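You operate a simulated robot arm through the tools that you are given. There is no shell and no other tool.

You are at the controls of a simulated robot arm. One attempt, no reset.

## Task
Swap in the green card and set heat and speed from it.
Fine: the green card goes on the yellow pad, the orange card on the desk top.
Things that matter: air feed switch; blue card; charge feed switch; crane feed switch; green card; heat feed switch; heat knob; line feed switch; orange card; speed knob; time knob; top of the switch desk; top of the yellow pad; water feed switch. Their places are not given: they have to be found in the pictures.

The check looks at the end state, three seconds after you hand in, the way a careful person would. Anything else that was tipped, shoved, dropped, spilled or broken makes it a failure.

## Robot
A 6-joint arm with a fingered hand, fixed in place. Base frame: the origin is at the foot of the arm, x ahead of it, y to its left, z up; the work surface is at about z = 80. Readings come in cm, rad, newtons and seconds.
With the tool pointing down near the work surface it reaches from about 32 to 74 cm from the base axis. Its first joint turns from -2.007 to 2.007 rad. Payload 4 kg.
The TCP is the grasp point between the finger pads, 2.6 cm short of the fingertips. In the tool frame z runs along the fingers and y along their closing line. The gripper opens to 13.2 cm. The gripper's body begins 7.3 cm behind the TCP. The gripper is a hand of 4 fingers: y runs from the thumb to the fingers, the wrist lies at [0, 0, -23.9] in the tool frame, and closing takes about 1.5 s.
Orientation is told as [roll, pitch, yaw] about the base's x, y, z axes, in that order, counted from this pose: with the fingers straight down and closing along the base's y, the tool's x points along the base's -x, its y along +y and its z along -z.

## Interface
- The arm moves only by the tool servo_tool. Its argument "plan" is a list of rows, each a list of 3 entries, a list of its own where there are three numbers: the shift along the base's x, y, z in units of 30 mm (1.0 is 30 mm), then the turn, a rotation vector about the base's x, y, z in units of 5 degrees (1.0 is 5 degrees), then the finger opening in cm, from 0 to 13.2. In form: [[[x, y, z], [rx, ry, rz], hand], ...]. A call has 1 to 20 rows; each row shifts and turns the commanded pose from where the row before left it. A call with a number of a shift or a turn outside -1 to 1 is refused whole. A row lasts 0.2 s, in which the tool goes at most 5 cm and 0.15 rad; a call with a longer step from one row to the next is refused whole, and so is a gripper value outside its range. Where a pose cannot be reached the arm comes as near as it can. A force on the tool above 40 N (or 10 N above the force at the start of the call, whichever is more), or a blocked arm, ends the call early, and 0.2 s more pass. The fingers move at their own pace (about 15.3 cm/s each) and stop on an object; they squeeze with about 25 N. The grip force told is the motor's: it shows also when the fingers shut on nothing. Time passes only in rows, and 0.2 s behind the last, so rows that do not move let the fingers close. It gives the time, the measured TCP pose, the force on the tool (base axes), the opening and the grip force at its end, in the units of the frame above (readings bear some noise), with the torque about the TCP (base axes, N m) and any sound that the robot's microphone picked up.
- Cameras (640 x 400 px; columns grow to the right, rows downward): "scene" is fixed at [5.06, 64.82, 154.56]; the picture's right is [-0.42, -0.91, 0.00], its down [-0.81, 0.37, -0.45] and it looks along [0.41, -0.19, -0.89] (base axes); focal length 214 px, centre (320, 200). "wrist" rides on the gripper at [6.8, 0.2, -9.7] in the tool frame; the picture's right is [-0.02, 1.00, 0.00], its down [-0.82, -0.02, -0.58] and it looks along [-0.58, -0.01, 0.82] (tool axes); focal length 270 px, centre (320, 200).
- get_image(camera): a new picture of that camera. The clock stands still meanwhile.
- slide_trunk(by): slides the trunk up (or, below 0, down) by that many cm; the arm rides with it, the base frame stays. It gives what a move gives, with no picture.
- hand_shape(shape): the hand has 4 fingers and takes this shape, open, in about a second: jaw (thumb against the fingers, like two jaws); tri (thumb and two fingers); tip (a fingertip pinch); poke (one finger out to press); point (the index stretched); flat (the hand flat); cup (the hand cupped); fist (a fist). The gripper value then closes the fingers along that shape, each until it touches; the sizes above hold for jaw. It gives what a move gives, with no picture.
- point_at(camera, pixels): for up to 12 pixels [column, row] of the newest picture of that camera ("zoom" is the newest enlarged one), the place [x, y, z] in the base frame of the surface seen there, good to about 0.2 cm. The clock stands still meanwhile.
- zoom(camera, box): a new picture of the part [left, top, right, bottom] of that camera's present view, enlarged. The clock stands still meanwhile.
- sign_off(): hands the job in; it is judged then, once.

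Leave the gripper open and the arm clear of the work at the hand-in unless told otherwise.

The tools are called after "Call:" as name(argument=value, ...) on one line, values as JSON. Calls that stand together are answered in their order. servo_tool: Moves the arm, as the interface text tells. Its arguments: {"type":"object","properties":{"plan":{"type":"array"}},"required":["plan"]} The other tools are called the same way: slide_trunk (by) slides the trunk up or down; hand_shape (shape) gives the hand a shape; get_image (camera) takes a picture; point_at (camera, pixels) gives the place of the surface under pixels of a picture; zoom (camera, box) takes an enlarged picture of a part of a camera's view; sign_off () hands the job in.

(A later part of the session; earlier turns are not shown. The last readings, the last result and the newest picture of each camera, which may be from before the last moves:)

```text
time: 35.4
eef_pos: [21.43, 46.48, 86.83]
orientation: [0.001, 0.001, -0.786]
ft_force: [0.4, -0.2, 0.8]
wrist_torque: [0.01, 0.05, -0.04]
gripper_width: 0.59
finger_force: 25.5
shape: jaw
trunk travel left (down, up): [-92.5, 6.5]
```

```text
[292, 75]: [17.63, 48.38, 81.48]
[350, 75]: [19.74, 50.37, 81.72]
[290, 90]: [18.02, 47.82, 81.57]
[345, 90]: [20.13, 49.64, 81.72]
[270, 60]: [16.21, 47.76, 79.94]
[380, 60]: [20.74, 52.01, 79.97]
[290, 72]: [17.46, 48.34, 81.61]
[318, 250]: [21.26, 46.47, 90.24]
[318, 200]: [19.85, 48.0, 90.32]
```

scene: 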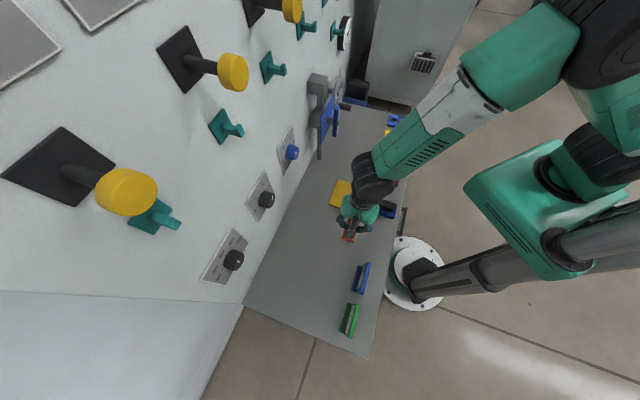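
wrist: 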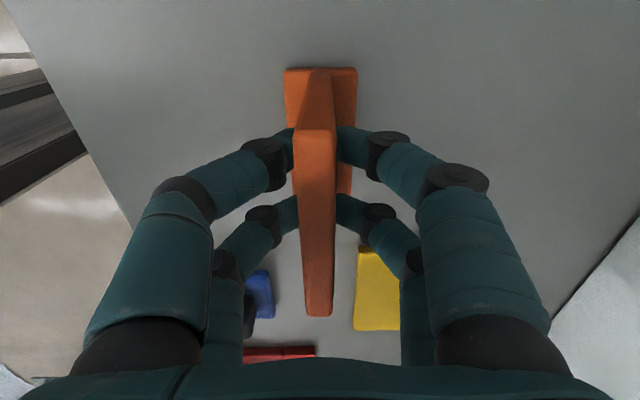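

The force moved to +0.8 N, which may be first contact. I'll take one more small step to confirm.

Call:
servo_tool(plan=[[[0, 0, -0.03], [0, 0, 0], 0.3], [[0, 0, 0], [0, 0, 0], 0.3]])

Call:
get_image(camera="wrist")

Call:
point_at(camera="wrist", pixels=[[292, 75], [350, 75], [290, 90], [345, 90], [270, 60], [380, 60], [290, 72], [318, 250], [318, 200]])

```text
time: 36.0
eef_pos: [21.39, 46.53, 86.8]
orientation: [0.001, 0.003, -0.785]
ft_force: [1.4, -0.2, 6.7]
wrist_torque: [0.01, 0.03, 0.01]
gripper_width: 0.61
finger_force: 24.5
shape: jaw
trunk travel left (down, up): [-92.5, 6.5]
```

```text
taken
```

wrist: 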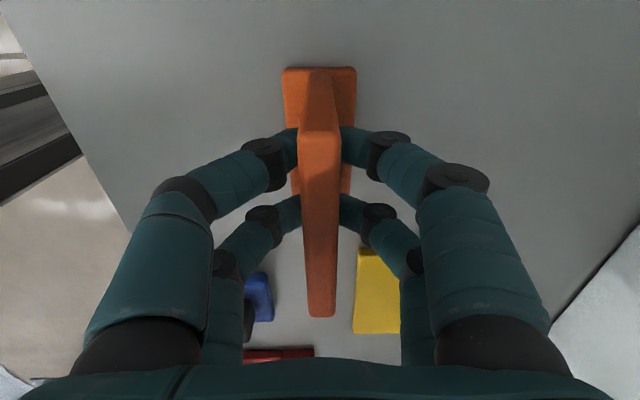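

```text
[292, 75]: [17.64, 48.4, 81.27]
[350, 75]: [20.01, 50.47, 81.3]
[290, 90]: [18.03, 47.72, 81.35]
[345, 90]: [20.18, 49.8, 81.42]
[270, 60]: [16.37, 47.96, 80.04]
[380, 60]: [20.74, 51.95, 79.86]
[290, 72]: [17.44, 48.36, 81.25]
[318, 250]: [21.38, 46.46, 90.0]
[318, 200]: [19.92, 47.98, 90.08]
```

Contact is confirmed (6.7 N up, base top at 81.3). I'll open the hand gently, then rise straight up.

Call:
servo_tool(plan=[[[0, 0, 0], [0, 0, 0], 2], [[0, 0, 0], [0, 0, 0], 4], [[0, 0, 0], [0, 0, 0], 7], [[0, 0, 0], [0, 0, 0], 7], [[0, 0, 0], [0, 0, 0], 7]])

Call:
get_image(camera="wrist")

```text
time: 37.2
eef_pos: [21.42, 46.59, 86.77]
orientation: [0.003, 0.002, -0.785]
ft_force: [-0.2, -0.1, 0.1]
wrist_torque: [-0.04, 0.0, -0.05]
gripper_width: 6.93
finger_force: 0.0
shape: jaw
trunk travel left (down, up): [-92.5, 6.5]
```

```text
taken
```

wrist: 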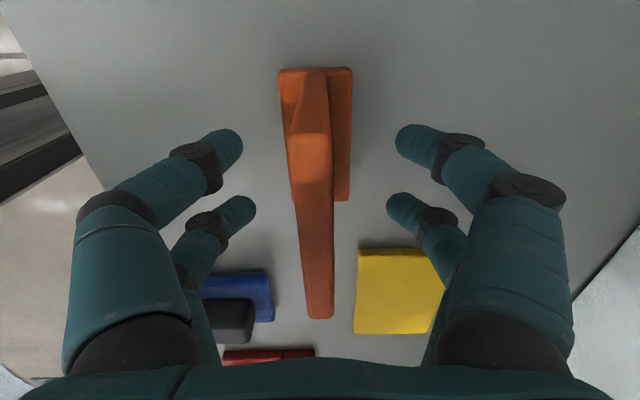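

The card stands free on the desk. I'll rise 19 cm, then start rotating toward yaw +135° for the green card.

Call:
servo_tool(plan=[[[0, 0, 0.3], [0, 0, 0], 7], [[0, 0, 0.9], [0, 0, 0], 7], [[0, 0, 0.9], [0, 0, 0], 7], [[0, 0, 0.9], [0, 0, 0], 7], [[0, 0, 0.9], [0, 0, 0], 7], [[0, 0, 0.9], [0, 0, 0], 7], [[0, 0, 0.9], [0, 0, 0], 7], [[0, 0, 0.9], [0, 0, 0], 7], [[-0.2, 0.1, 0], [0, 0, 1], 7], [[-0.2, 0.1, 0], [0, 0, 1], 7], [[-0.2, 0.1, 0], [0, 0, 1], 7], [[-0.2, 0.1, 0], [0, 0, 1], 7], [[-0.2, 0.1, 0], [0, 0, 1], 7], [[-0.2, 0.1, 0], [0, 0, 1], 7], [[-0.2, 0.1, 0], [0, 0, 1], 7], [[-0.2, 0.1, 0], [0, 0, 1], 7], [[-0.2, 0.1, 0], [0, 0, 1], 7], [[-0.2, 0.1, 0], [0, 0, 1], 7], [[-0.2, 0.1, 0], [0, 0, 1], 7], [[-0.2, 0.1, 0], [0, 0, 1], 7]])

Call:
zoom(camera="scene", box=[300, 160, 420, 280])

```text
time: 41.4
eef_pos: [14.21, 50.22, 106.54]
orientation: [0.001, 0.001, 0.263]
ft_force: [0.1, 0.0, 0.9]
wrist_torque: [0.0, -0.02, -0.01]
gripper_width: 6.97
finger_force: 0.1
shape: jaw
trunk travel left (down, up): [-92.5, 6.5]
```

```text
3.33 times, centred on (360, 220) of scene
```

zoom: 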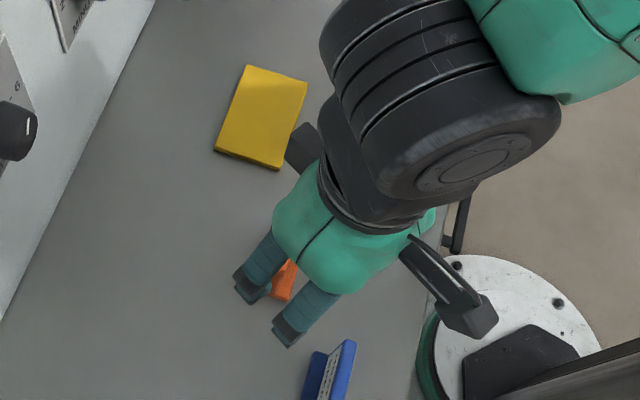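

Yaw is 15°. I'll continue rotating +100° while moving toward the green card.

Call:
servo_tool(plan=[[[-0.217, 0.108, 0], [0, 0, 1], 7], [[-0.217, 0.108, 0], [0, 0, 1], 7], [[-0.217, 0.108, 0], [0, 0, 1], 7], [[-0.217, 0.108, 0], [0, 0, 1], 7], [[-0.217, 0.108, 0], [0, 0, 1], 7], [[-0.217, 0.108, 0], [0, 0, 1], 7], [[-0.217, 0.108, 0], [0, 0, 1], 7], [[-0.217, 0.108, 0], [0, 0, 1], 7], [[-0.217, 0.108, 0], [0, 0, 1], 7], [[-0.217, 0.108, 0], [0, 0, 1], 7], [[-0.217, 0.108, 0], [0, 0, 1], 7], [[-0.217, 0.108, 0], [0, 0, 1], 7], [[-0.217, 0.108, 0], [0, 0, 1], 7], [[-0.217, 0.108, 0], [0, 0, 1], 7], [[-0.217, 0.108, 0], [0, 0, 1], 7], [[-0.217, 0.108, 0], [0, 0, 1], 7], [[-0.217, 0.108, 0], [0, 0, 1], 7], [[-0.217, 0.108, 0], [0, 0, 1], 7], [[-0.217, 0.108, 0], [0, 0, 1], 7], [[-0.217, 0.108, 0], [0, 0, 1], 7]])

```text
time: 45.6
eef_pos: [1.17, 56.66, 106.57]
orientation: [0.002, 0.002, 2.009]
ft_force: [-0.3, 1.2, 0.6]
wrist_torque: [0.03, 0.0, -0.05]
gripper_width: 6.95
finger_force: 0.0
shape: jaw
trunk travel left (down, up): [-92.5, 6.5]
```

Yaw is 115°. I'll finish the turn to 135° and view the green card from above.

Call:
servo_tool(plan=[[[-0.214, 0.112, 0], [0, 0, 0.995], 7], [[-0.214, 0.112, 0], [0, 0, 0.995], 7], [[-0.214, 0.112, 0], [0, 0, 0.995], 7], [[-0.214, 0.112, 0], [0, 0, 0.995], 7], [[0, 0, 0], [0, 0, 0], 7]])

Call:
get_image(camera="wrist")

Call:
get_image(camera="scene")

```text
time: 46.8
eef_pos: [-1.4, 58.0, 106.57]
orientation: [0.003, 0.001, 2.355]
ft_force: [-0.1, 0.6, -0.8]
wrist_torque: [0.0, -0.03, 0.02]
gripper_width: 6.94
finger_force: 0.0
shape: jaw
trunk travel left (down, up): [-92.5, 6.5]
```

```text
taken
```

wrist: 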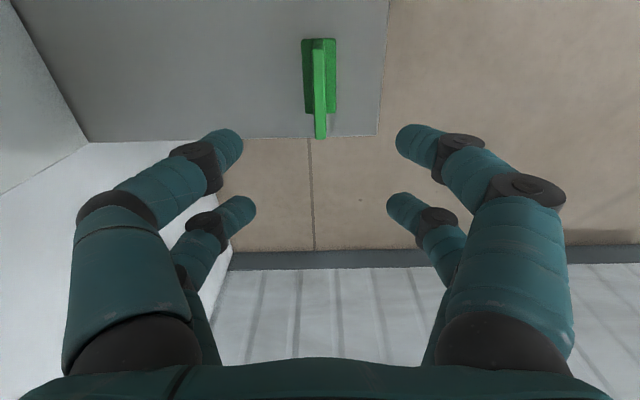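

```text
taken
```

scene: 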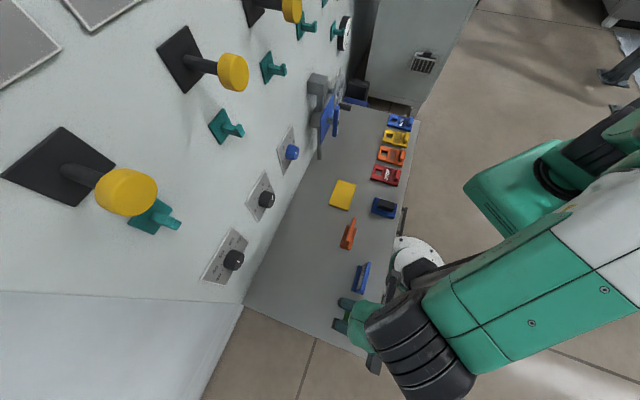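

The green card lies straight under the hand at (319,90). I'll zoom and query points to fine-tune the grasp.

Call:
zoom(camera="wrist", box=[280, 25, 360, 150])

Call:
point_at(camera="zoom", pixels=[[320, 350], [320, 160], [320, 250], [305, 250], [335, 250], [270, 80], [370, 80], [365, 250], [320, 130], [305, 365], [330, 365]])

```text
3.20 times, centred on (320, 88) of wrist
```

zoom: 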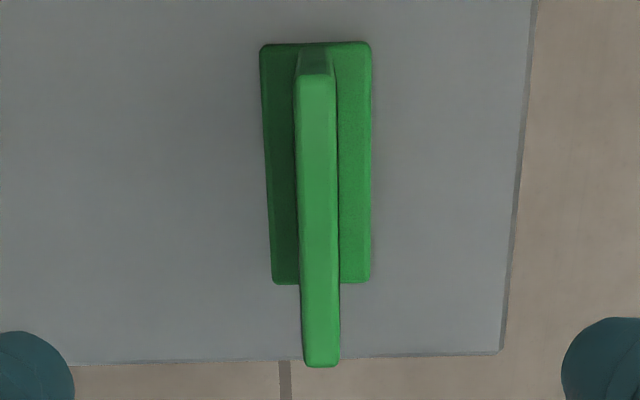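

```text
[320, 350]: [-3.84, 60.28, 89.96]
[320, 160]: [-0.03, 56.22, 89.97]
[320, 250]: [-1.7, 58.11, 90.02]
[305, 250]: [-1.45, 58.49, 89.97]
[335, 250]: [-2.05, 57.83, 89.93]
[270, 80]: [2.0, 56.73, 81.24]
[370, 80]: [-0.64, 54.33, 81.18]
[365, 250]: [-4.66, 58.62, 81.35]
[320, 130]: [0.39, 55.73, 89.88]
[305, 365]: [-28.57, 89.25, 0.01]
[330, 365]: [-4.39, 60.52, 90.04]
```

The plate's centre line is at n≈39.85, 0.15 cm off the TCP. I'll nudge over and go down to grip height z≈87.1.

Call:
servo_tool(plan=[[[-0.035, -0.035, -0.6], [0, 0, 0], 7], [[0, 0, -0.8], [0, 0, 0], 7], [[0, 0, -0.8], [0, 0, 0], 7], [[0, 0, -0.8], [0, 0, 0], 7], [[0, 0, -0.8], [0, 0, 0], 7], [[0, 0, -0.8], [0, 0, 0], 7], [[0, 0, -0.8], [0, 0, 0], 7], [[0, 0, -0.6], [0, 0, 0], 7], [[0, 0, -0.4], [0, 0, 0], 7], [[0, 0, -0.1], [0, 0, 0], 7], [[0, 0, 0], [0, 0, 0], 7]])

Call:
get_image(camera="wrist")

Call:
get_image(camera="scene")

```text
time: 49.2
eef_pos: [-1.56, 57.64, 86.96]
orientation: [0.001, -0.002, 2.355]
ft_force: [-0.2, 0.2, -0.1]
wrist_torque: [-0.02, 0.05, 0.0]
gripper_width: 6.93
finger_force: 0.0
shape: jaw
trunk travel left (down, up): [-92.5, 6.5]
```

```text
taken
```

wrist: 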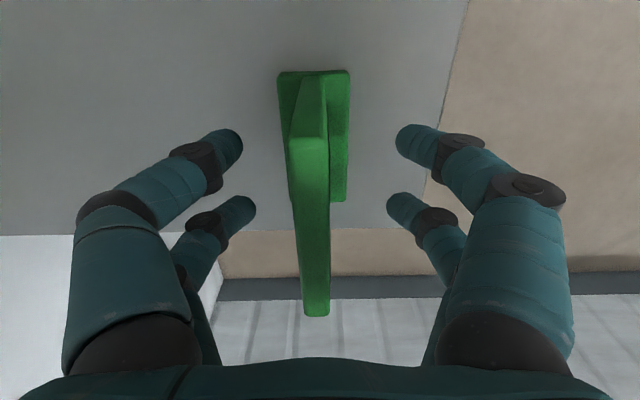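

```text
taken
```

scene: 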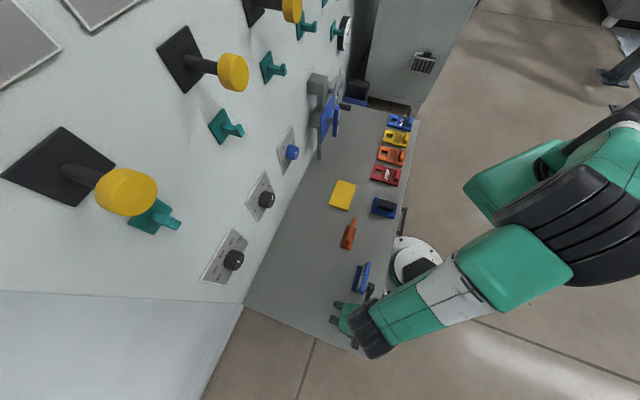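

The plate sits about 0.2 cm left of centre. I'll nudge the hand and close on the plate.

Call:
servo_tool(plan=[[[0.045, 0.045, 0], [0, 0, 0], 7], [[0, 0, 0], [0, 0, 0], 3], [[0, 0, 0], [0, 0, 0], 2], [[0, 0, 0], [0, 0, 0], 0.5], [[0, 0, 0], [0, 0, 0], 0.3], [[0, 0, 0], [0, 0, 0], 0.3], [[0, 0, 0], [0, 0, 0], 0.3], [[0, 0, 0], [0, 0, 0], 0.3], [[0, 0, 0], [0, 0, 0], 0.3]])

Call:
get_image(camera="wrist")

```text
time: 51.2
eef_pos: [-1.36, 57.75, 87.08]
orientation: [0.003, 0.002, 2.354]
ft_force: [-0.2, -0.1, 0.3]
wrist_torque: [0.0, -0.02, 0.02]
gripper_width: 0.65
finger_force: 25.4
shape: jaw
trunk travel left (down, up): [-92.5, 6.5]
```

```text
taken
```

wrist: 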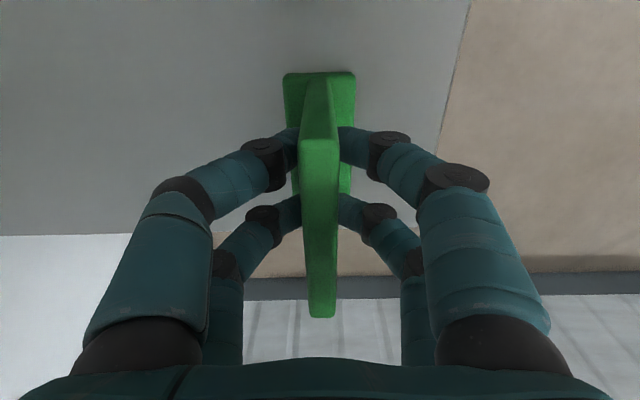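

The grip is firm. I'll lift straight up 18 cm, then start turning back toward -45° while carrying the card to the pad.

Call:
servo_tool(plan=[[[0, 0, 0.2], [0, 0, 0], 0.3], [[0, 0, 0.5], [0, 0, 0], 0.3], [[0, 0, 0.9], [0, 0, 0], 0.3], [[0, 0, 0.9], [0, 0, 0], 0.3], [[0, 0, 0.9], [0, 0, 0], 0.3], [[0, 0, 0.9], [0, 0, 0], 0.3], [[0, 0, 0.9], [0, 0, 0], 0.3], [[0, 0, 0.8], [0, 0, 0], 0.3], [[0.36, -0.161, 0], [0, 0, -1], 0.3], [[0.36, -0.161, 0], [0, 0, -1], 0.3], [[0.36, -0.161, 0], [0, 0, -1], 0.3], [[0.36, -0.161, 0], [0, 0, -1], 0.3], [[0.36, -0.161, 0], [0, 0, -1], 0.3], [[0.36, -0.161, 0], [0, 0, -1], 0.3], [[0.36, -0.161, 0], [0, 0, -1], 0.3], [[0.36, -0.161, 0], [0, 0, -1], 0.3], [[0.36, -0.161, 0], [0, 0, -1], 0.3], [[0.36, -0.161, 0], [0, 0, -1], 0.3], [[0.36, -0.161, 0], [0, 0, -1], 0.3], [[0.36, -0.161, 0], [0, 0, -1], 0.3]])

Call:
get_image(camera="wrist")

Call:
get_image(camera="scene")

```text
time: 55.4
eef_pos: [11.43, 52.2, 105.15]
orientation: [0.001, 0.0, 1.305]
ft_force: [-0.6, -0.2, -0.5]
wrist_torque: [-0.02, -0.03, 0.01]
gripper_width: 0.64
finger_force: 25.3
shape: jaw
trunk travel left (down, up): [-92.5, 6.5]
```

```text
taken
```

wrist: 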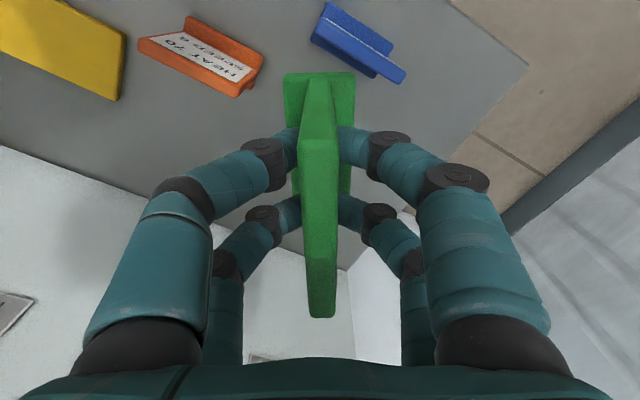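

```text
taken
```

scene: 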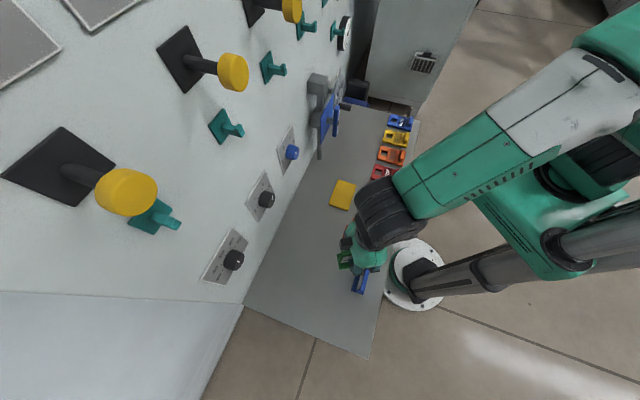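

The card is held well and the orange card stands fine. I'll continue the turn and the lateral travel.

Call:
servo_tool(plan=[[[0.363, -0.164, 0], [0, 0, -1], 0.3], [[0.363, -0.164, 0], [0, 0, -1], 0.3], [[0.363, -0.164, 0], [0, 0, -1], 0.3], [[0.363, -0.164, 0], [0, 0, -1], 0.3], [[0.363, -0.164, 0], [0, 0, -1], 0.3], [[0.363, -0.164, 0], [0, 0, -1], 0.3], [[0.363, -0.164, 0], [0, 0, -1], 0.3], [[0.363, -0.164, 0], [0, 0, -1], 0.3], [[0.363, -0.164, 0], [0, 0, -1], 0.3], [[0.363, -0.164, 0], [0, 0, -1], 0.3], [[0.363, -0.164, 0], [0, 0, -1], 0.3], [[0.363, -0.164, 0], [0, 0, -1], 0.3], [[0.363, -0.164, 0], [0, 0, -1], 0.3], [[0.363, -0.164, 0], [0, 0, -1], 0.3], [[0.363, -0.164, 0], [0, 0, -1], 0.3], [[0.363, -0.164, 0], [0, 0, -1], 0.3], [[0.363, -0.164, 0], [0, 0, -1], 0.3], [[0.363, -0.164, 0], [0, 0, -1], 0.3], [[0.363, -0.164, 0], [0, 0, -1], 0.3], [[0.363, -0.164, 0], [0, 0, -1], 0.3]])

```text
time: 59.6
eef_pos: [33.51, 42.51, 105.15]
orientation: [0.003, 0.001, -0.439]
ft_force: [0.3, -0.5, -0.5]
wrist_torque: [0.0, 0.0, -0.04]
gripper_width: 0.67
finger_force: 24.9
shape: jaw
trunk travel left (down, up): [-92.5, 6.5]
```

Yaw is -25°. I'll finish the turn to -45° and centre over the pad at (37.57,40.38).

Call:
servo_tool(plan=[[[0.338, -0.178, 0], [0, 0, -0.9925], 0.3], [[0.338, -0.178, 0], [0, 0, -0.9925], 0.3], [[0.338, -0.178, 0], [0, 0, -0.9925], 0.3], [[0.338, -0.178, 0], [0, 0, -0.9925], 0.3], [[0, 0, 0], [0, 0, 0], 0.3]])

Call:
get_image(camera="wrist")

Call:
zoom(camera="scene", box=[280, 100, 420, 240])

```text
time: 60.8
eef_pos: [37.42, 40.19, 105.02]
orientation: [0.002, -0.001, -0.787]
ft_force: [0.0, 0.9, -0.2]
wrist_torque: [0.02, -0.03, 0.02]
gripper_width: 0.63
finger_force: 25.3
shape: jaw
trunk travel left (down, up): [-92.5, 6.5]
```

```text
taken
```

wrist: 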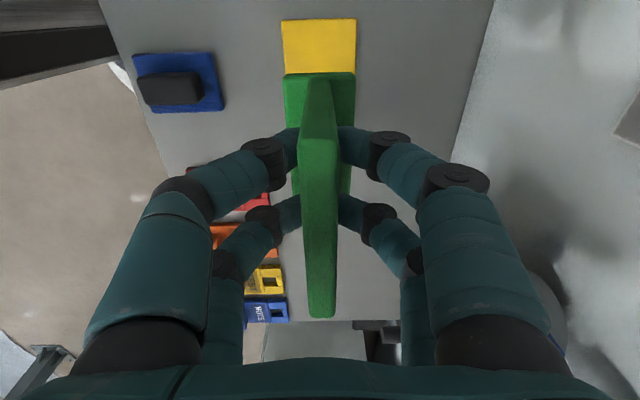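

```text
2.86 times, centred on (350, 170) of scene
```

zoom: 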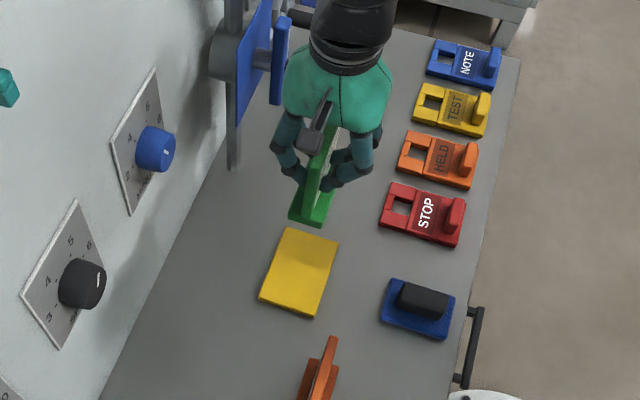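

Aligned over the pad. I'll lower to z≈89 quickly, then creep from there.

Call:
servo_tool(plan=[[[0.05, 0.06, -0.4], [0, 0, 0], 0.3], [[0, 0, -0.8], [0, 0, 0], 0.3], [[0, 0, -0.8], [0, 0, 0], 0.3], [[0, 0, -0.8], [0, 0, 0], 0.3], [[0, 0, -0.8], [0, 0, 0], 0.3], [[0, 0, -0.8], [0, 0, 0], 0.3], [[0, 0, -0.6], [0, 0, 0], 0.3], [[0, 0, -0.3], [0, 0, 0], 0.3], [[0, 0, 0], [0, 0, 0], 0.3]])

Call:
get_image(camera="wrist")

Call:
point_at(camera="wrist", pixels=[[292, 80], [348, 80], [290, 95], [345, 95], [265, 50], [370, 50], [318, 250], [250, 60], [390, 60]])

```text
time: 62.8
eef_pos: [37.69, 40.44, 89.15]
orientation: [0.002, 0.001, -0.785]
ft_force: [-0.3, 0.5, -0.6]
wrist_torque: [-0.03, -0.01, 0.02]
gripper_width: 0.62
finger_force: 25.1
shape: jaw
trunk travel left (down, up): [-92.5, 6.5]
```

```text
taken
```

wrist: 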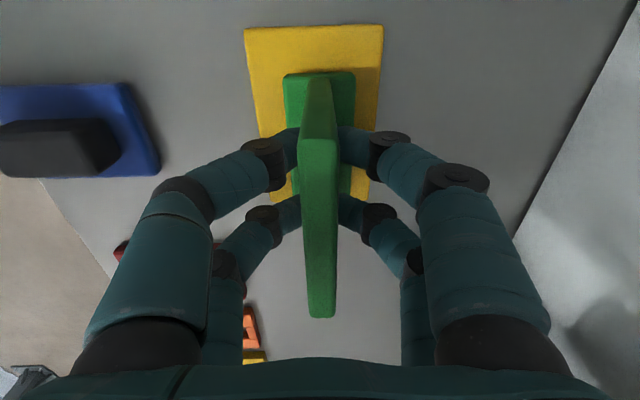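

```text
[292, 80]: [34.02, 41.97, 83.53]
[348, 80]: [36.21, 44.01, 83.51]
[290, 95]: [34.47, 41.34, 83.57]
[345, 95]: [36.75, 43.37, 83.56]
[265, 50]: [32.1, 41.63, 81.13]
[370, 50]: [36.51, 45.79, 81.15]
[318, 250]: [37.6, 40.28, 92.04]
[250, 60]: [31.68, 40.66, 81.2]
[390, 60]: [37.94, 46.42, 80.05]
```

The base is about 1 cm above its seat. I'll creep down in small steps, watching the force.

Call:
servo_tool(plan=[[[0, 0, -0.1], [0, 0, 0], 0.3], [[0, 0, -0.1], [0, 0, 0], 0.3], [[0, 0, -0.04], [0, 0, 0], 0.3], [[0, 0, -0.03], [0, 0, 0], 0.3], [[0, 0, 0], [0, 0, 0], 0.3]])

```text
time: 64.0
eef_pos: [37.57, 40.41, 88.34]
orientation: [0.003, 0.003, -0.786]
ft_force: [0.3, 0.2, -1.1]
wrist_torque: [0.02, 0.01, 0.01]
gripper_width: 0.65
finger_force: 25.0
shape: jaw
trunk travel left (down, up): [-92.5, 6.5]
```

No contact at z=88.34. I'll take further small steps.

Call:
servo_tool(plan=[[[0, 0, -0.03], [0, 0, 0], 0.3], [[0, 0, -0.03], [0, 0, 0], 0.3], [[0, 0, -0.03], [0, 0, 0], 0.3], [[0, 0, 0], [0, 0, 0], 0.3]])

```text
time: 65.0
eef_pos: [37.49, 40.43, 88.16]
orientation: [0.003, 0.002, -0.786]
ft_force: [0.8, -0.2, 2.8]
wrist_torque: [0.03, -0.01, 0.0]
gripper_width: 0.65
finger_force: 25.1
shape: jaw
trunk travel left (down, up): [-92.5, 6.5]
```

Contact has begun at 2.8 N. I'll take one tiny step and then open slowly.

Call:
servo_tool(plan=[[[0, 0, -0.02], [0, 0, 0], 0.3], [[0, 0, 0], [0, 0, 0], 0.3], [[0, 0, 0], [0, 0, 0], 2], [[0, 0, 0], [0, 0, 0], 4], [[0, 0, 0], [0, 0, 0], 7], [[0, 0, 0], [0, 0, 0], 7], [[0, 0, 0], [0, 0, 0], 7]])

Call:
get_image(camera="wrist")

```text
time: 66.6
eef_pos: [37.56, 40.43, 88.1]
orientation: [0.002, 0.002, -0.785]
ft_force: [-0.8, 0.3, 0.0]
wrist_torque: [-0.01, 0.01, 0.02]
gripper_width: 6.94
finger_force: 0.2
shape: jaw
trunk travel left (down, up): [-92.5, 6.5]
```

```text
taken
```

wrist: 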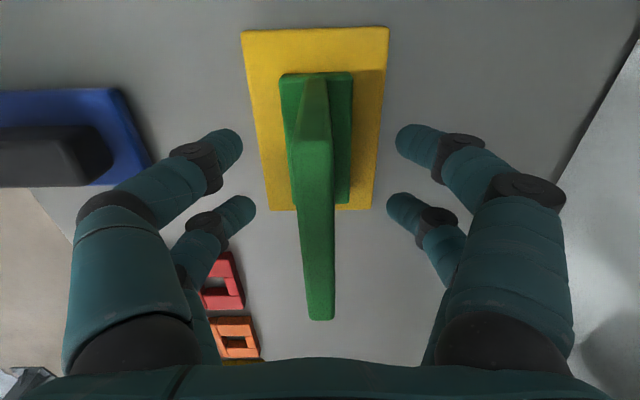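

The green card sits well inside the pad, with its text now facing the operator side. I'll rise 20 cm and move in front of the speed knob, well back from the wall.

Call:
servo_tool(plan=[[[0, 0, 0.4], [0, 0, 0], 7], [[0, 0, 0.9], [0, 0, 0], 7], [[0, 0, 0.9], [0, 0, 0], 7], [[0, 0, 0.9], [0, 0, 0], 7], [[0, 0, 0.9], [0, 0, 0], 7], [[0, 0, 0.9], [0, 0, 0], 7], [[0, 0, 0.9], [0, 0, 0], 7], [[0, 0, 0.9], [0, 0, 0], 7], [[-0.647, 0.403, 0], [0, 0, 0], 7], [[-0.647, 0.403, 0], [0, 0, 0], 7], [[-0.647, 0.403, 0], [0, 0, 0], 7], [[-0.647, 0.403, 0], [0, 0, 0], 7], [[-0.647, 0.403, 0], [0, 0, 0], 7], [[-0.647, 0.403, 0], [0, 0, 0], 7], [[-0.647, 0.403, 0], [0, 0, 0], 7], [[-0.647, 0.403, 0], [0, 0, 0], 7], [[-0.647, 0.403, 0], [0, 0, 0], 7], [[-0.647, 0.403, 0], [0, 0, 0], 7], [[0, 0, 0], [0, 0, 0], 7]])

Call:
get_image(camera="scene")

```text
time: 70.6
eef_pos: [18.25, 52.52, 108.35]
orientation: [0.002, 0.002, -0.785]
ft_force: [0.1, -0.2, -0.5]
wrist_torque: [0.01, 0.01, 0.02]
gripper_width: 6.96
finger_force: 0.0
shape: jaw
trunk travel left (down, up): [-92.5, 6.5]
```

```text
taken
```

scene: 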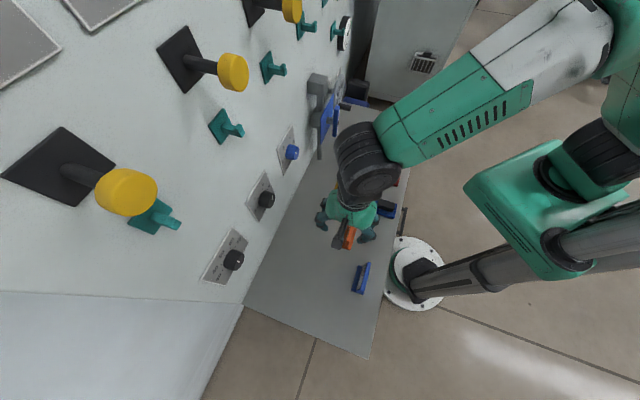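

Clear above. I'll tilt the hand 90° so the fingers point at the wall, keeping the TCP in place.

Call:
servo_tool(plan=[[[0, 0, 0], [0.979, -0.979, 0], 7], [[0, 0, 0], [0.979, -0.979, 0], 7], [[0, 0, 0], [0.979, -0.979, 0], 7], [[0, 0, 0], [0.979, -0.979, 0], 7], [[0, 0, 0], [0.979, -0.979, 0], 7], [[0, 0, 0], [0.979, -0.979, 0], 7], [[0, 0, 0], [0.979, -0.979, 0], 7], [[0, 0, 0], [0.979, -0.979, 0], 7], [[0, 0, 0], [0.979, -0.979, 0], 7], [[0, 0, 0], [0.979, -0.979, 0], 7], [[0, 0, 0], [0.979, -0.979, 0], 7], [[0, 0, 0], [0.979, -0.979, 0], 7], [[0, 0, 0], [0.979, -0.979, 0], 7], [[0, 0, 0], [0, 0, 0], 7]])

Call:
get_image(camera="wrist")

Call:
get_image(camera="scene")

```text
time: 73.6
eef_pos: [16.82, 58.43, 112.57]
orientation: [1.569, -0.005, -0.788]
ft_force: [0.0, -0.7, 0.4]
wrist_torque: [0.03, 0.0, 0.0]
gripper_width: 6.92
finger_force: 0.1
shape: jaw
out of reach, approached as far as the arm can: row 10, 11, 12, 13
trunk travel left (down, up): [-92.5, 6.5]
```

```text
taken
```

wrist: 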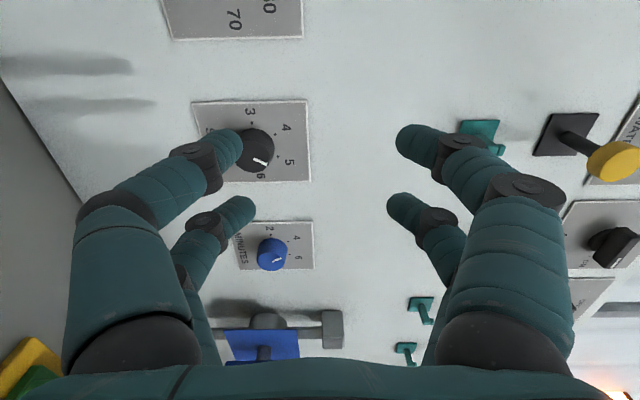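

```text
taken
```

scene: 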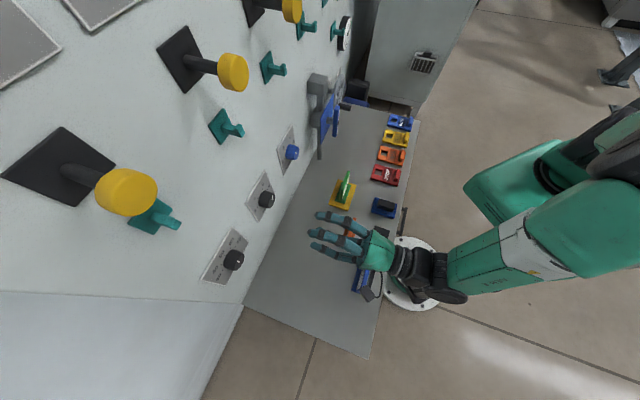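

The arm settled slightly forward at (16.8,58.4,112.6), but the tool now points straight at the wall. I'll zoom on the speed knob at (257,150) and get exact positions.

Call:
zoom(camera="wrist", box=[180, 90, 320, 200])

Call:
point_at(camera="wrist", pixels=[[257, 148], [250, 135], [265, 142], [268, 155], [260, 165], [245, 155], [192, 103], [306, 100], [310, 180], [262, 119], [277, 139], [273, 152]])

Call:
zoom(camera="scene", box=[310, 170, 450, 310])

```text
3.64 times, centred on (250, 145) of wrist
```

zoom: 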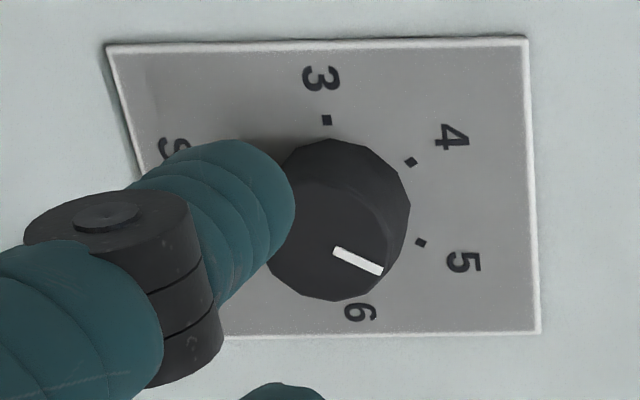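

```text
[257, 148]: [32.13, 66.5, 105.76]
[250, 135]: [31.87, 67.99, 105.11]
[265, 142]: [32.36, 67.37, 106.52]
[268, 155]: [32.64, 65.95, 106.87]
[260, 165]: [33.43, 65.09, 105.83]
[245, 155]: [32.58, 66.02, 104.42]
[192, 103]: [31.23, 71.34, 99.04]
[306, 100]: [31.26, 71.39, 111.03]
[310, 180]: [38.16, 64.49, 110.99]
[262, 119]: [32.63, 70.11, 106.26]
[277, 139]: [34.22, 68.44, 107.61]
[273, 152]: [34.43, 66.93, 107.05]
```

```text
2.86 times, centred on (380, 240) of scene
```

zoom: 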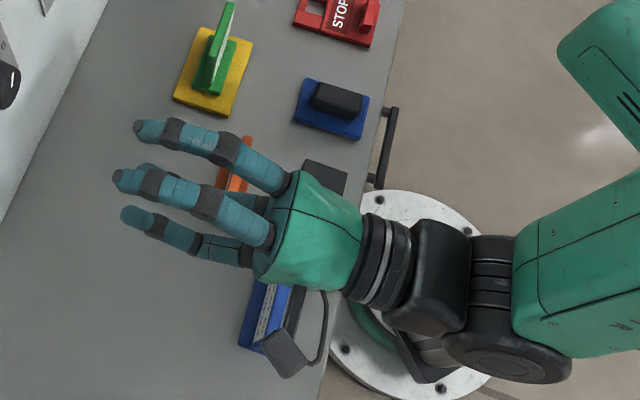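

The speed plate spans t from -28.4 to -18.6 and z from 99 to 111. I'll query the tick marks and knob rim more exactly for the centre.

Call:
zoom(camera="wrist", box=[230, 110, 300, 180])

Call:
point_at(camera="wrist", pixels=[[251.6, 123], [275, 134.6], [277.7, 156.8], [254, 144], [262, 154], [249, 165], [259, 168], [267, 160], [270, 148], [255, 130]])

```text
5.71 times, centred on (265, 145) of wrist
```

zoom: 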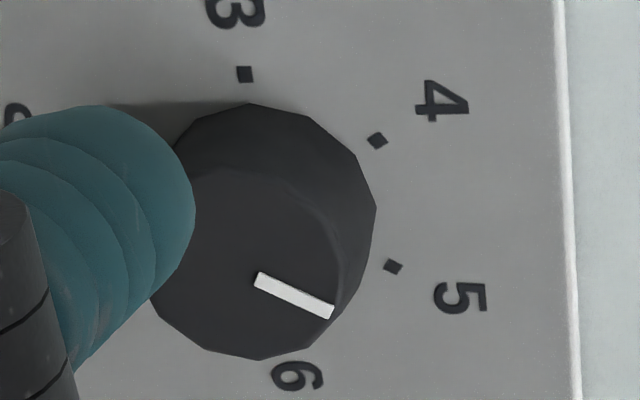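

```text
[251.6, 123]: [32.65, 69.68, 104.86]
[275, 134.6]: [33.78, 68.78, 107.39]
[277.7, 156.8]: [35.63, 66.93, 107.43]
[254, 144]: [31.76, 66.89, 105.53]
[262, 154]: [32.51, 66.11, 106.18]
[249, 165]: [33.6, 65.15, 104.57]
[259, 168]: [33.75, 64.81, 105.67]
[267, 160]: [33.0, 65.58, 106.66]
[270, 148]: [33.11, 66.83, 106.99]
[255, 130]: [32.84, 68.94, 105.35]
```

The speed knob axis is at t=-23.45, z=104.95, with its face at n≈69.7 and its plate at n≈72.45. I'll line up in front of it at n=62.

Call:
servo_tool(plan=[[[0.58, 0.11, -0.423], [0, 0, 0], 7], [[0.58, 0.11, -0.423], [0, 0, 0], 7], [[0.58, 0.11, -0.423], [0, 0, 0], 7], [[0.58, 0.11, -0.423], [0, 0, 0], 7], [[0.58, 0.11, -0.423], [0, 0, 0], 7], [[0.58, 0.11, -0.423], [0, 0, 0], 7], [[0, 0, 0], [0, 0, 0], 7]])

Call:
get_image(camera="wrist")

Call:
get_image(camera="scene")

```text
time: 75.2
eef_pos: [27.02, 63.06, 105.91]
orientation: [1.569, -0.007, -0.788]
ft_force: [0.0, 0.2, -1.4]
wrist_torque: [0.02, -0.02, 0.0]
gripper_width: 6.95
finger_force: 0.1
shape: jaw
out of reach, approached as far as the arm can: row 1, 2, 3, 4, 5, 6
trunk travel left (down, up): [-92.5, 6.5]
```

```text
taken
```

wrist: 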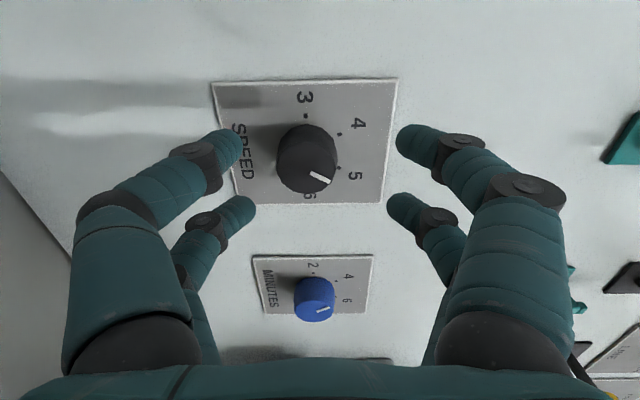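

```text
taken
```

scene: 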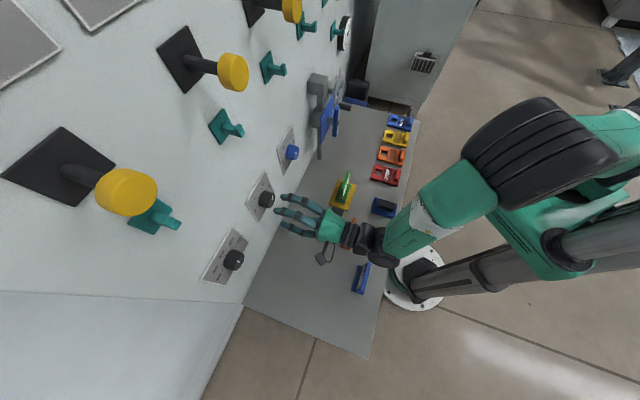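

The arm reports it can't quite reach this pose with the shoulder so high. I'll query the shoulder's height in the scene to judge whether lowering the trunk would help.

Call:
point_at(camera="scene", pixels=[[500, 190], [560, 250], [540, 130], [600, 140], [440, 200], [380, 255], [410, 262], [480, 280], [580, 225], [325, 252], [355, 235], [630, 120]])

```text
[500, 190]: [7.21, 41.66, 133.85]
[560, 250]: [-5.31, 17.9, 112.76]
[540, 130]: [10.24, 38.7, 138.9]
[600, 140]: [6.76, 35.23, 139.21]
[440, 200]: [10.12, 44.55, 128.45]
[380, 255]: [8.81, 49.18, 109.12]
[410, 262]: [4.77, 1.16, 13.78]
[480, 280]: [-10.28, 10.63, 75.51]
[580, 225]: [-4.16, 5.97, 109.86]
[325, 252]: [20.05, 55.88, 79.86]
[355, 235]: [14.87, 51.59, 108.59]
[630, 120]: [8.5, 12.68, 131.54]
```

The elbow sits near z=139 and the forearm drops steeply, so lowering the trunk should help. First I'll back off and rise 14 cm.

Call:
servo_tool(plan=[[[-0.3, -0.3, 0.2], [0, 0, 0], 7], [[-0.3, -0.3, 0.4], [0, 0, 0], 7], [[-0.3, -0.3, 0.6], [0, 0, 0], 7], [[-0.3, -0.3, 0.8], [0, 0, 0], 7], [[0, 0, 0.9], [0, 0, 0], 7], [[0, 0, 0.9], [0, 0, 0], 7], [[0, 0, 0.9], [0, 0, 0], 7], [[0, 0, 0], [0, 0, 0], 7]])

```text
time: 77.0
eef_pos: [23.28, 60.18, 120.31]
orientation: [1.569, -0.001, -0.785]
ft_force: [-0.1, 0.9, 1.3]
wrist_torque: [-0.01, 0.0, 0.01]
gripper_width: 6.95
finger_force: 0.0
shape: jaw
out of reach, approached as far as the arm can: row 1, 2
trunk travel left (down, up): [-92.5, 6.5]
```

Reachable here at z=120. I'll slide the trunk down 14 cm, and nothing lies below the hand within that travel.

Call:
slide_trunk(by=-14)

Call:
get_image(camera="scene")

Call:
get_image(camera="wrist")

```text
time: 78.7
eef_pos: [23.17, 60.21, 106.2]
orientation: [1.571, 0.0, -0.785]
ft_force: [0.2, 0.8, 0.3]
wrist_torque: [-0.02, -0.01, 0.03]
gripper_width: 6.94
finger_force: 0.1
shape: jaw
trunk travel left (down, up): [-78.5, 20.5]
```

```text
taken
```

scene: 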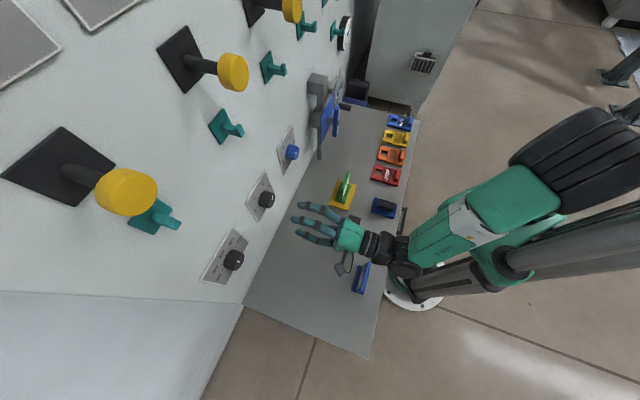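

```text
taken
```

wrist: 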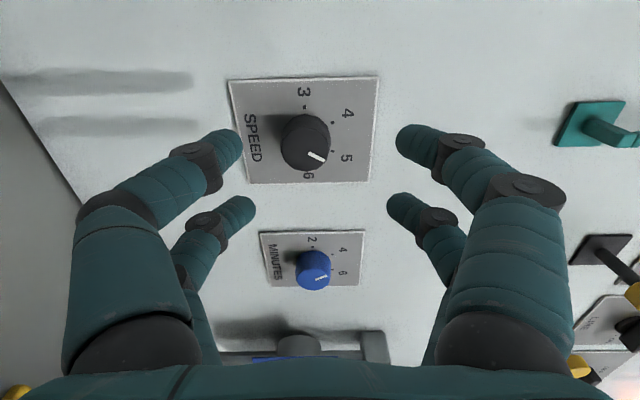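

Now well placed. I'll align with the speed knob axis at n=63, and then test the counter-clockwise wrist range without gripping.

Call:
servo_tool(plan=[[[0.533, 0.102, -0.139], [0, 0, 0], 7], [[0.533, 0.102, -0.139], [0, 0, 0], 7], [[0.533, 0.102, -0.139], [0, 0, 0], 7], [[0, 0, 0], [0, 0, 0], 7], [[0, 0, 0], [-1, -1, 0], 7], [[0, 0, 0], [-1, -1, 0], 7], [[0, 0, 0], [-1, -1, 0], 7], [[0, 0, 0], [-1, -1, 0], 7], [[0, 0, 0], [-1, -1, 0], 7], [[0, 0, 0], [-1, -1, 0], 7], [[0, 0, 0], [-1, -1, 0], 7], [[0, 0, 0], [-1, -1, 0], 7], [[0, 0, 0], [-1, -1, 0], 7], [[0, 0, 0], [-1, -1, 0], 7], [[0, 0, 0], [-1, -1, 0], 7], [[0, 0, 0], [-1, -1, 0], 7], [[0, 0, 0], [-1, -1, 0], 7]])

Call:
get_image(camera="wrist")

```text
time: 82.3
eef_pos: [28.08, 61.21, 105.05]
orientation: [-1.547, -1.534, 2.332]
ft_force: [-0.1, 0.1, 0.1]
wrist_torque: [-0.03, 0.04, -0.01]
gripper_width: 6.93
finger_force: 0.0
shape: jaw
trunk travel left (down, up): [-78.5, 20.5]
```

```text
taken
```

wrist: 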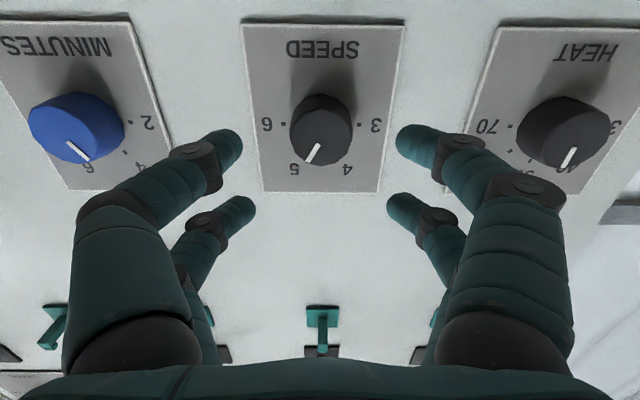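

All 92° were reachable. I'll test another 35° counter-clockwise.

Call:
servo_tool(plan=[[[0, 0, 0], [-1, -1, 0], 7], [[0, 0, 0], [-1, -1, 0], 7], [[0, 0, 0], [-1, -1, 0], 7], [[0, 0, 0], [-1, -1, 0], 7], [[0, 0, 0], [-1, -1, 0], 7], [[0, 0, 0], [0, 0, 0], 7]])

Call:
get_image(camera="wrist")

Call:
get_image(camera="scene")

```text
time: 83.7
eef_pos: [28.14, 61.19, 105.07]
orientation: [-1.572, -0.918, 2.355]
ft_force: [0.0, 0.6, 0.1]
wrist_torque: [0.0, 0.02, 0.0]
gripper_width: 6.96
finger_force: 0.0
shape: jaw
trunk travel left (down, up): [-78.5, 20.5]
```

```text
taken
```

wrist: 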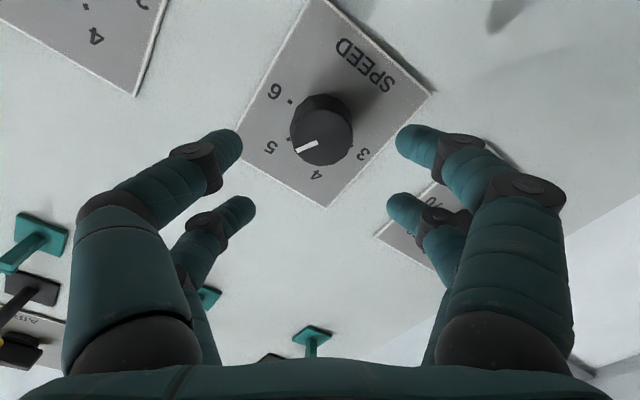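

```text
taken
```

scene: 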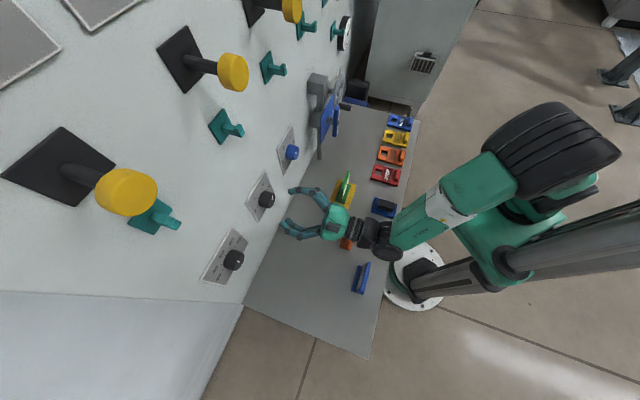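

The range is ample, down to about -37°. I'll rotate back clockwise 127° to the start angle for gripping.

Call:
servo_tool(plan=[[[0, 0, 0], [1, 1, 0], 7], [[0, 0, 0], [1, 1, 0], 7], [[0, 0, 0], [1, 1, 0], 7], [[0, 0, 0], [1, 1, 0], 7], [[0, 0, 0], [1, 1, 0], 7], [[0, 0, 0], [1, 1, 0], 7], [[0, 0, 0], [1, 1, 0], 7], [[0, 0, 0], [1, 1, 0], 7], [[0, 0, 0], [1, 1, 0], 7], [[0, 0, 0], [1, 1, 0], 7], [[0, 0, 0], [1, 1, 0], 7], [[0, 0, 0], [1, 1, 0], 7], [[0, 0, 0], [1, 1, 0], 7], [[0, 0, 0], [1, 1, 0], 7], [[0, 0, 0], [1, 1, 0], 7], [[0, 0, 0], [1, 1, 0], 7], [[0, 0, 0], [1, 1, 0], 7], [[0, 0, 0], [1, 1, 0], 7], [[0, 0, 0], [0, 0, 0], 7]])

Call:
get_image(camera="wrist")

```text
time: 87.7
eef_pos: [28.03, 61.05, 105.01]
orientation: [1.571, 0.003, -0.784]
ft_force: [0.3, -0.4, -0.3]
wrist_torque: [-0.02, 0.0, -0.01]
gripper_width: 6.95
finger_force: 0.1
shape: jaw
trunk travel left (down, up): [-78.5, 20.5]
```

```text
taken
```

wrist: 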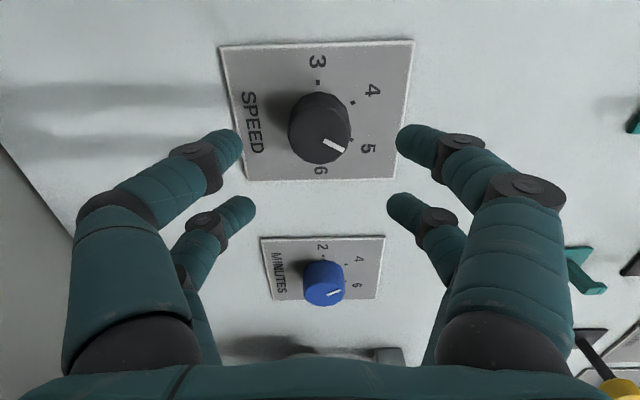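

The speed knob is centred at (319,130) between the fingers. I'll advance 6 cm so the fingers surround it without touching the plate.

Call:
servo_tool(plan=[[[0.283, 0.283, 0], [0, 0, 0], 7], [[0.283, 0.283, 0], [0, 0, 0], 7], [[0.283, 0.283, 0], [0, 0, 0], 7], [[0.283, 0.283, 0], [0, 0, 0], 7], [[0.283, 0.283, 0], [0, 0, 0], 7], [[0, 0, 0], [0, 0, 0], 7]])

Call:
get_image(camera="wrist")

Call:
zoom(camera="scene", box=[230, 150, 370, 280])

```text
time: 89.1
eef_pos: [32.18, 65.38, 105.02]
orientation: [1.571, 0.001, -0.783]
ft_force: [-0.1, -0.5, 0.1]
wrist_torque: [0.01, -0.03, 0.0]
gripper_width: 6.95
finger_force: 0.2
shape: jaw
trunk travel left (down, up): [-78.5, 20.5]
```

```text
taken
```

wrist: 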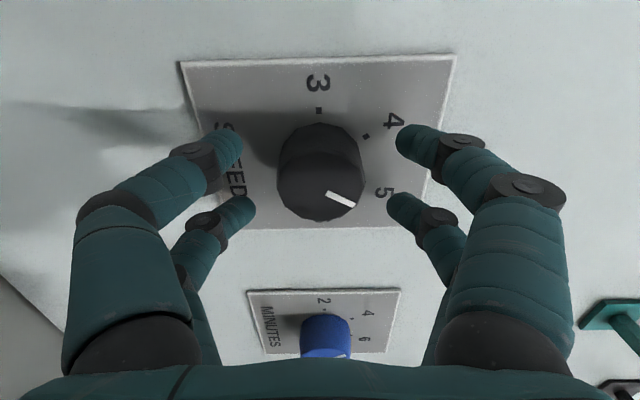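

```text
3.08 times, centred on (300, 215) of scene
```

zoom: 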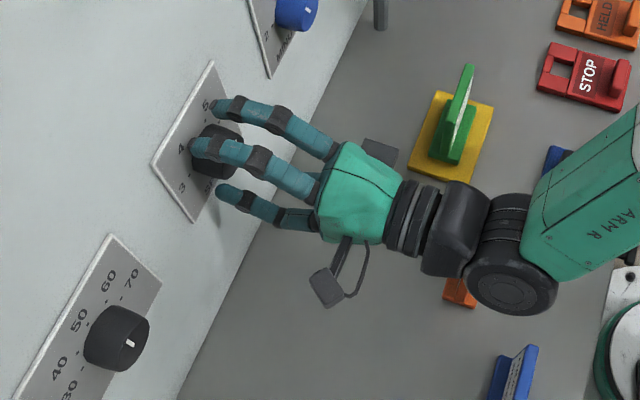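

The fingers straddle the knob symmetrically with no contact. I'll close on it.

Call:
servo_tool(plan=[[[0, 0, 0], [0, 0, 0], 5], [[0, 0, 0], [0, 0, 0], 4], [[0, 0, 0], [0, 0, 0], 3], [[0, 0, 0], [0, 0, 0], 2], [[0, 0, 0], [0, 0, 0], 1.5], [[0, 0, 0], [0, 0, 0], 1], [[0, 0, 0], [0, 0, 0], 1], [[0, 0, 0], [0, 0, 0], 1], [[0, 0, 0], [0, 0, 0], 1]])

Call:
get_image(camera="wrist")

```text
time: 91.1
eef_pos: [32.12, 65.48, 104.99]
orientation: [1.572, 0.001, -0.784]
ft_force: [4.2, 2.3, 0.4]
wrist_torque: [0.01, -0.03, 0.03]
gripper_width: 2.18
finger_force: 25.2
shape: jaw
trunk travel left (down, up): [-78.5, 20.5]
```

```text
taken
```

wrist: 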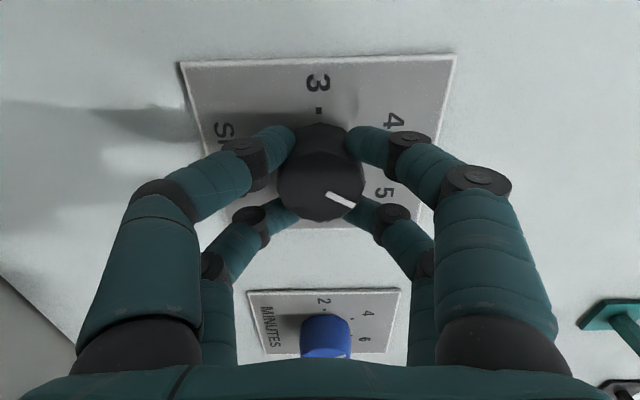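

The grip is good, with the four fingertips cradling the knob. I'll turn counter-clockwise about 57° first and check.

Call:
servo_tool(plan=[[[0, 0, 0], [-0.5, -0.5, 0], 1], [[0, 0, 0], [-1, -1, 0], 1], [[0, 0, 0], [-1, -1, 0], 1], [[0, 0, 0], [-1, -1, 0], 1], [[0, 0, 0], [-1, -1, 0], 1], [[0, 0, 0], [-1, -1, 0], 1], [[0, 0, 0], [-1, -1, 0], 1], [[0, 0, 0], [-1, -1, 0], 1], [[0, 0, 0], [-0.5, -0.5, 0], 1], [[0, 0, 0], [0, 0, 0], 1]])

Call:
get_image(camera="wrist")

```text
time: 93.3
eef_pos: [32.16, 65.48, 105.13]
orientation: [1.57, -0.988, -0.787]
ft_force: [5.7, 6.1, 7.9]
wrist_torque: [0.09, -0.08, 0.05]
gripper_width: 2.13
finger_force: 25.0
shape: jaw
trunk travel left (down, up): [-78.5, 20.5]
```

```text
taken
```

wrist: 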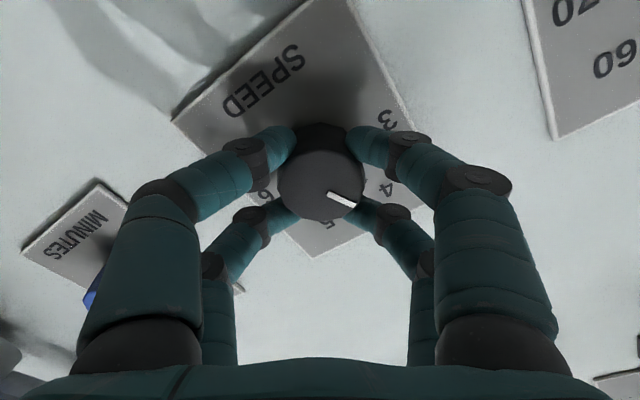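

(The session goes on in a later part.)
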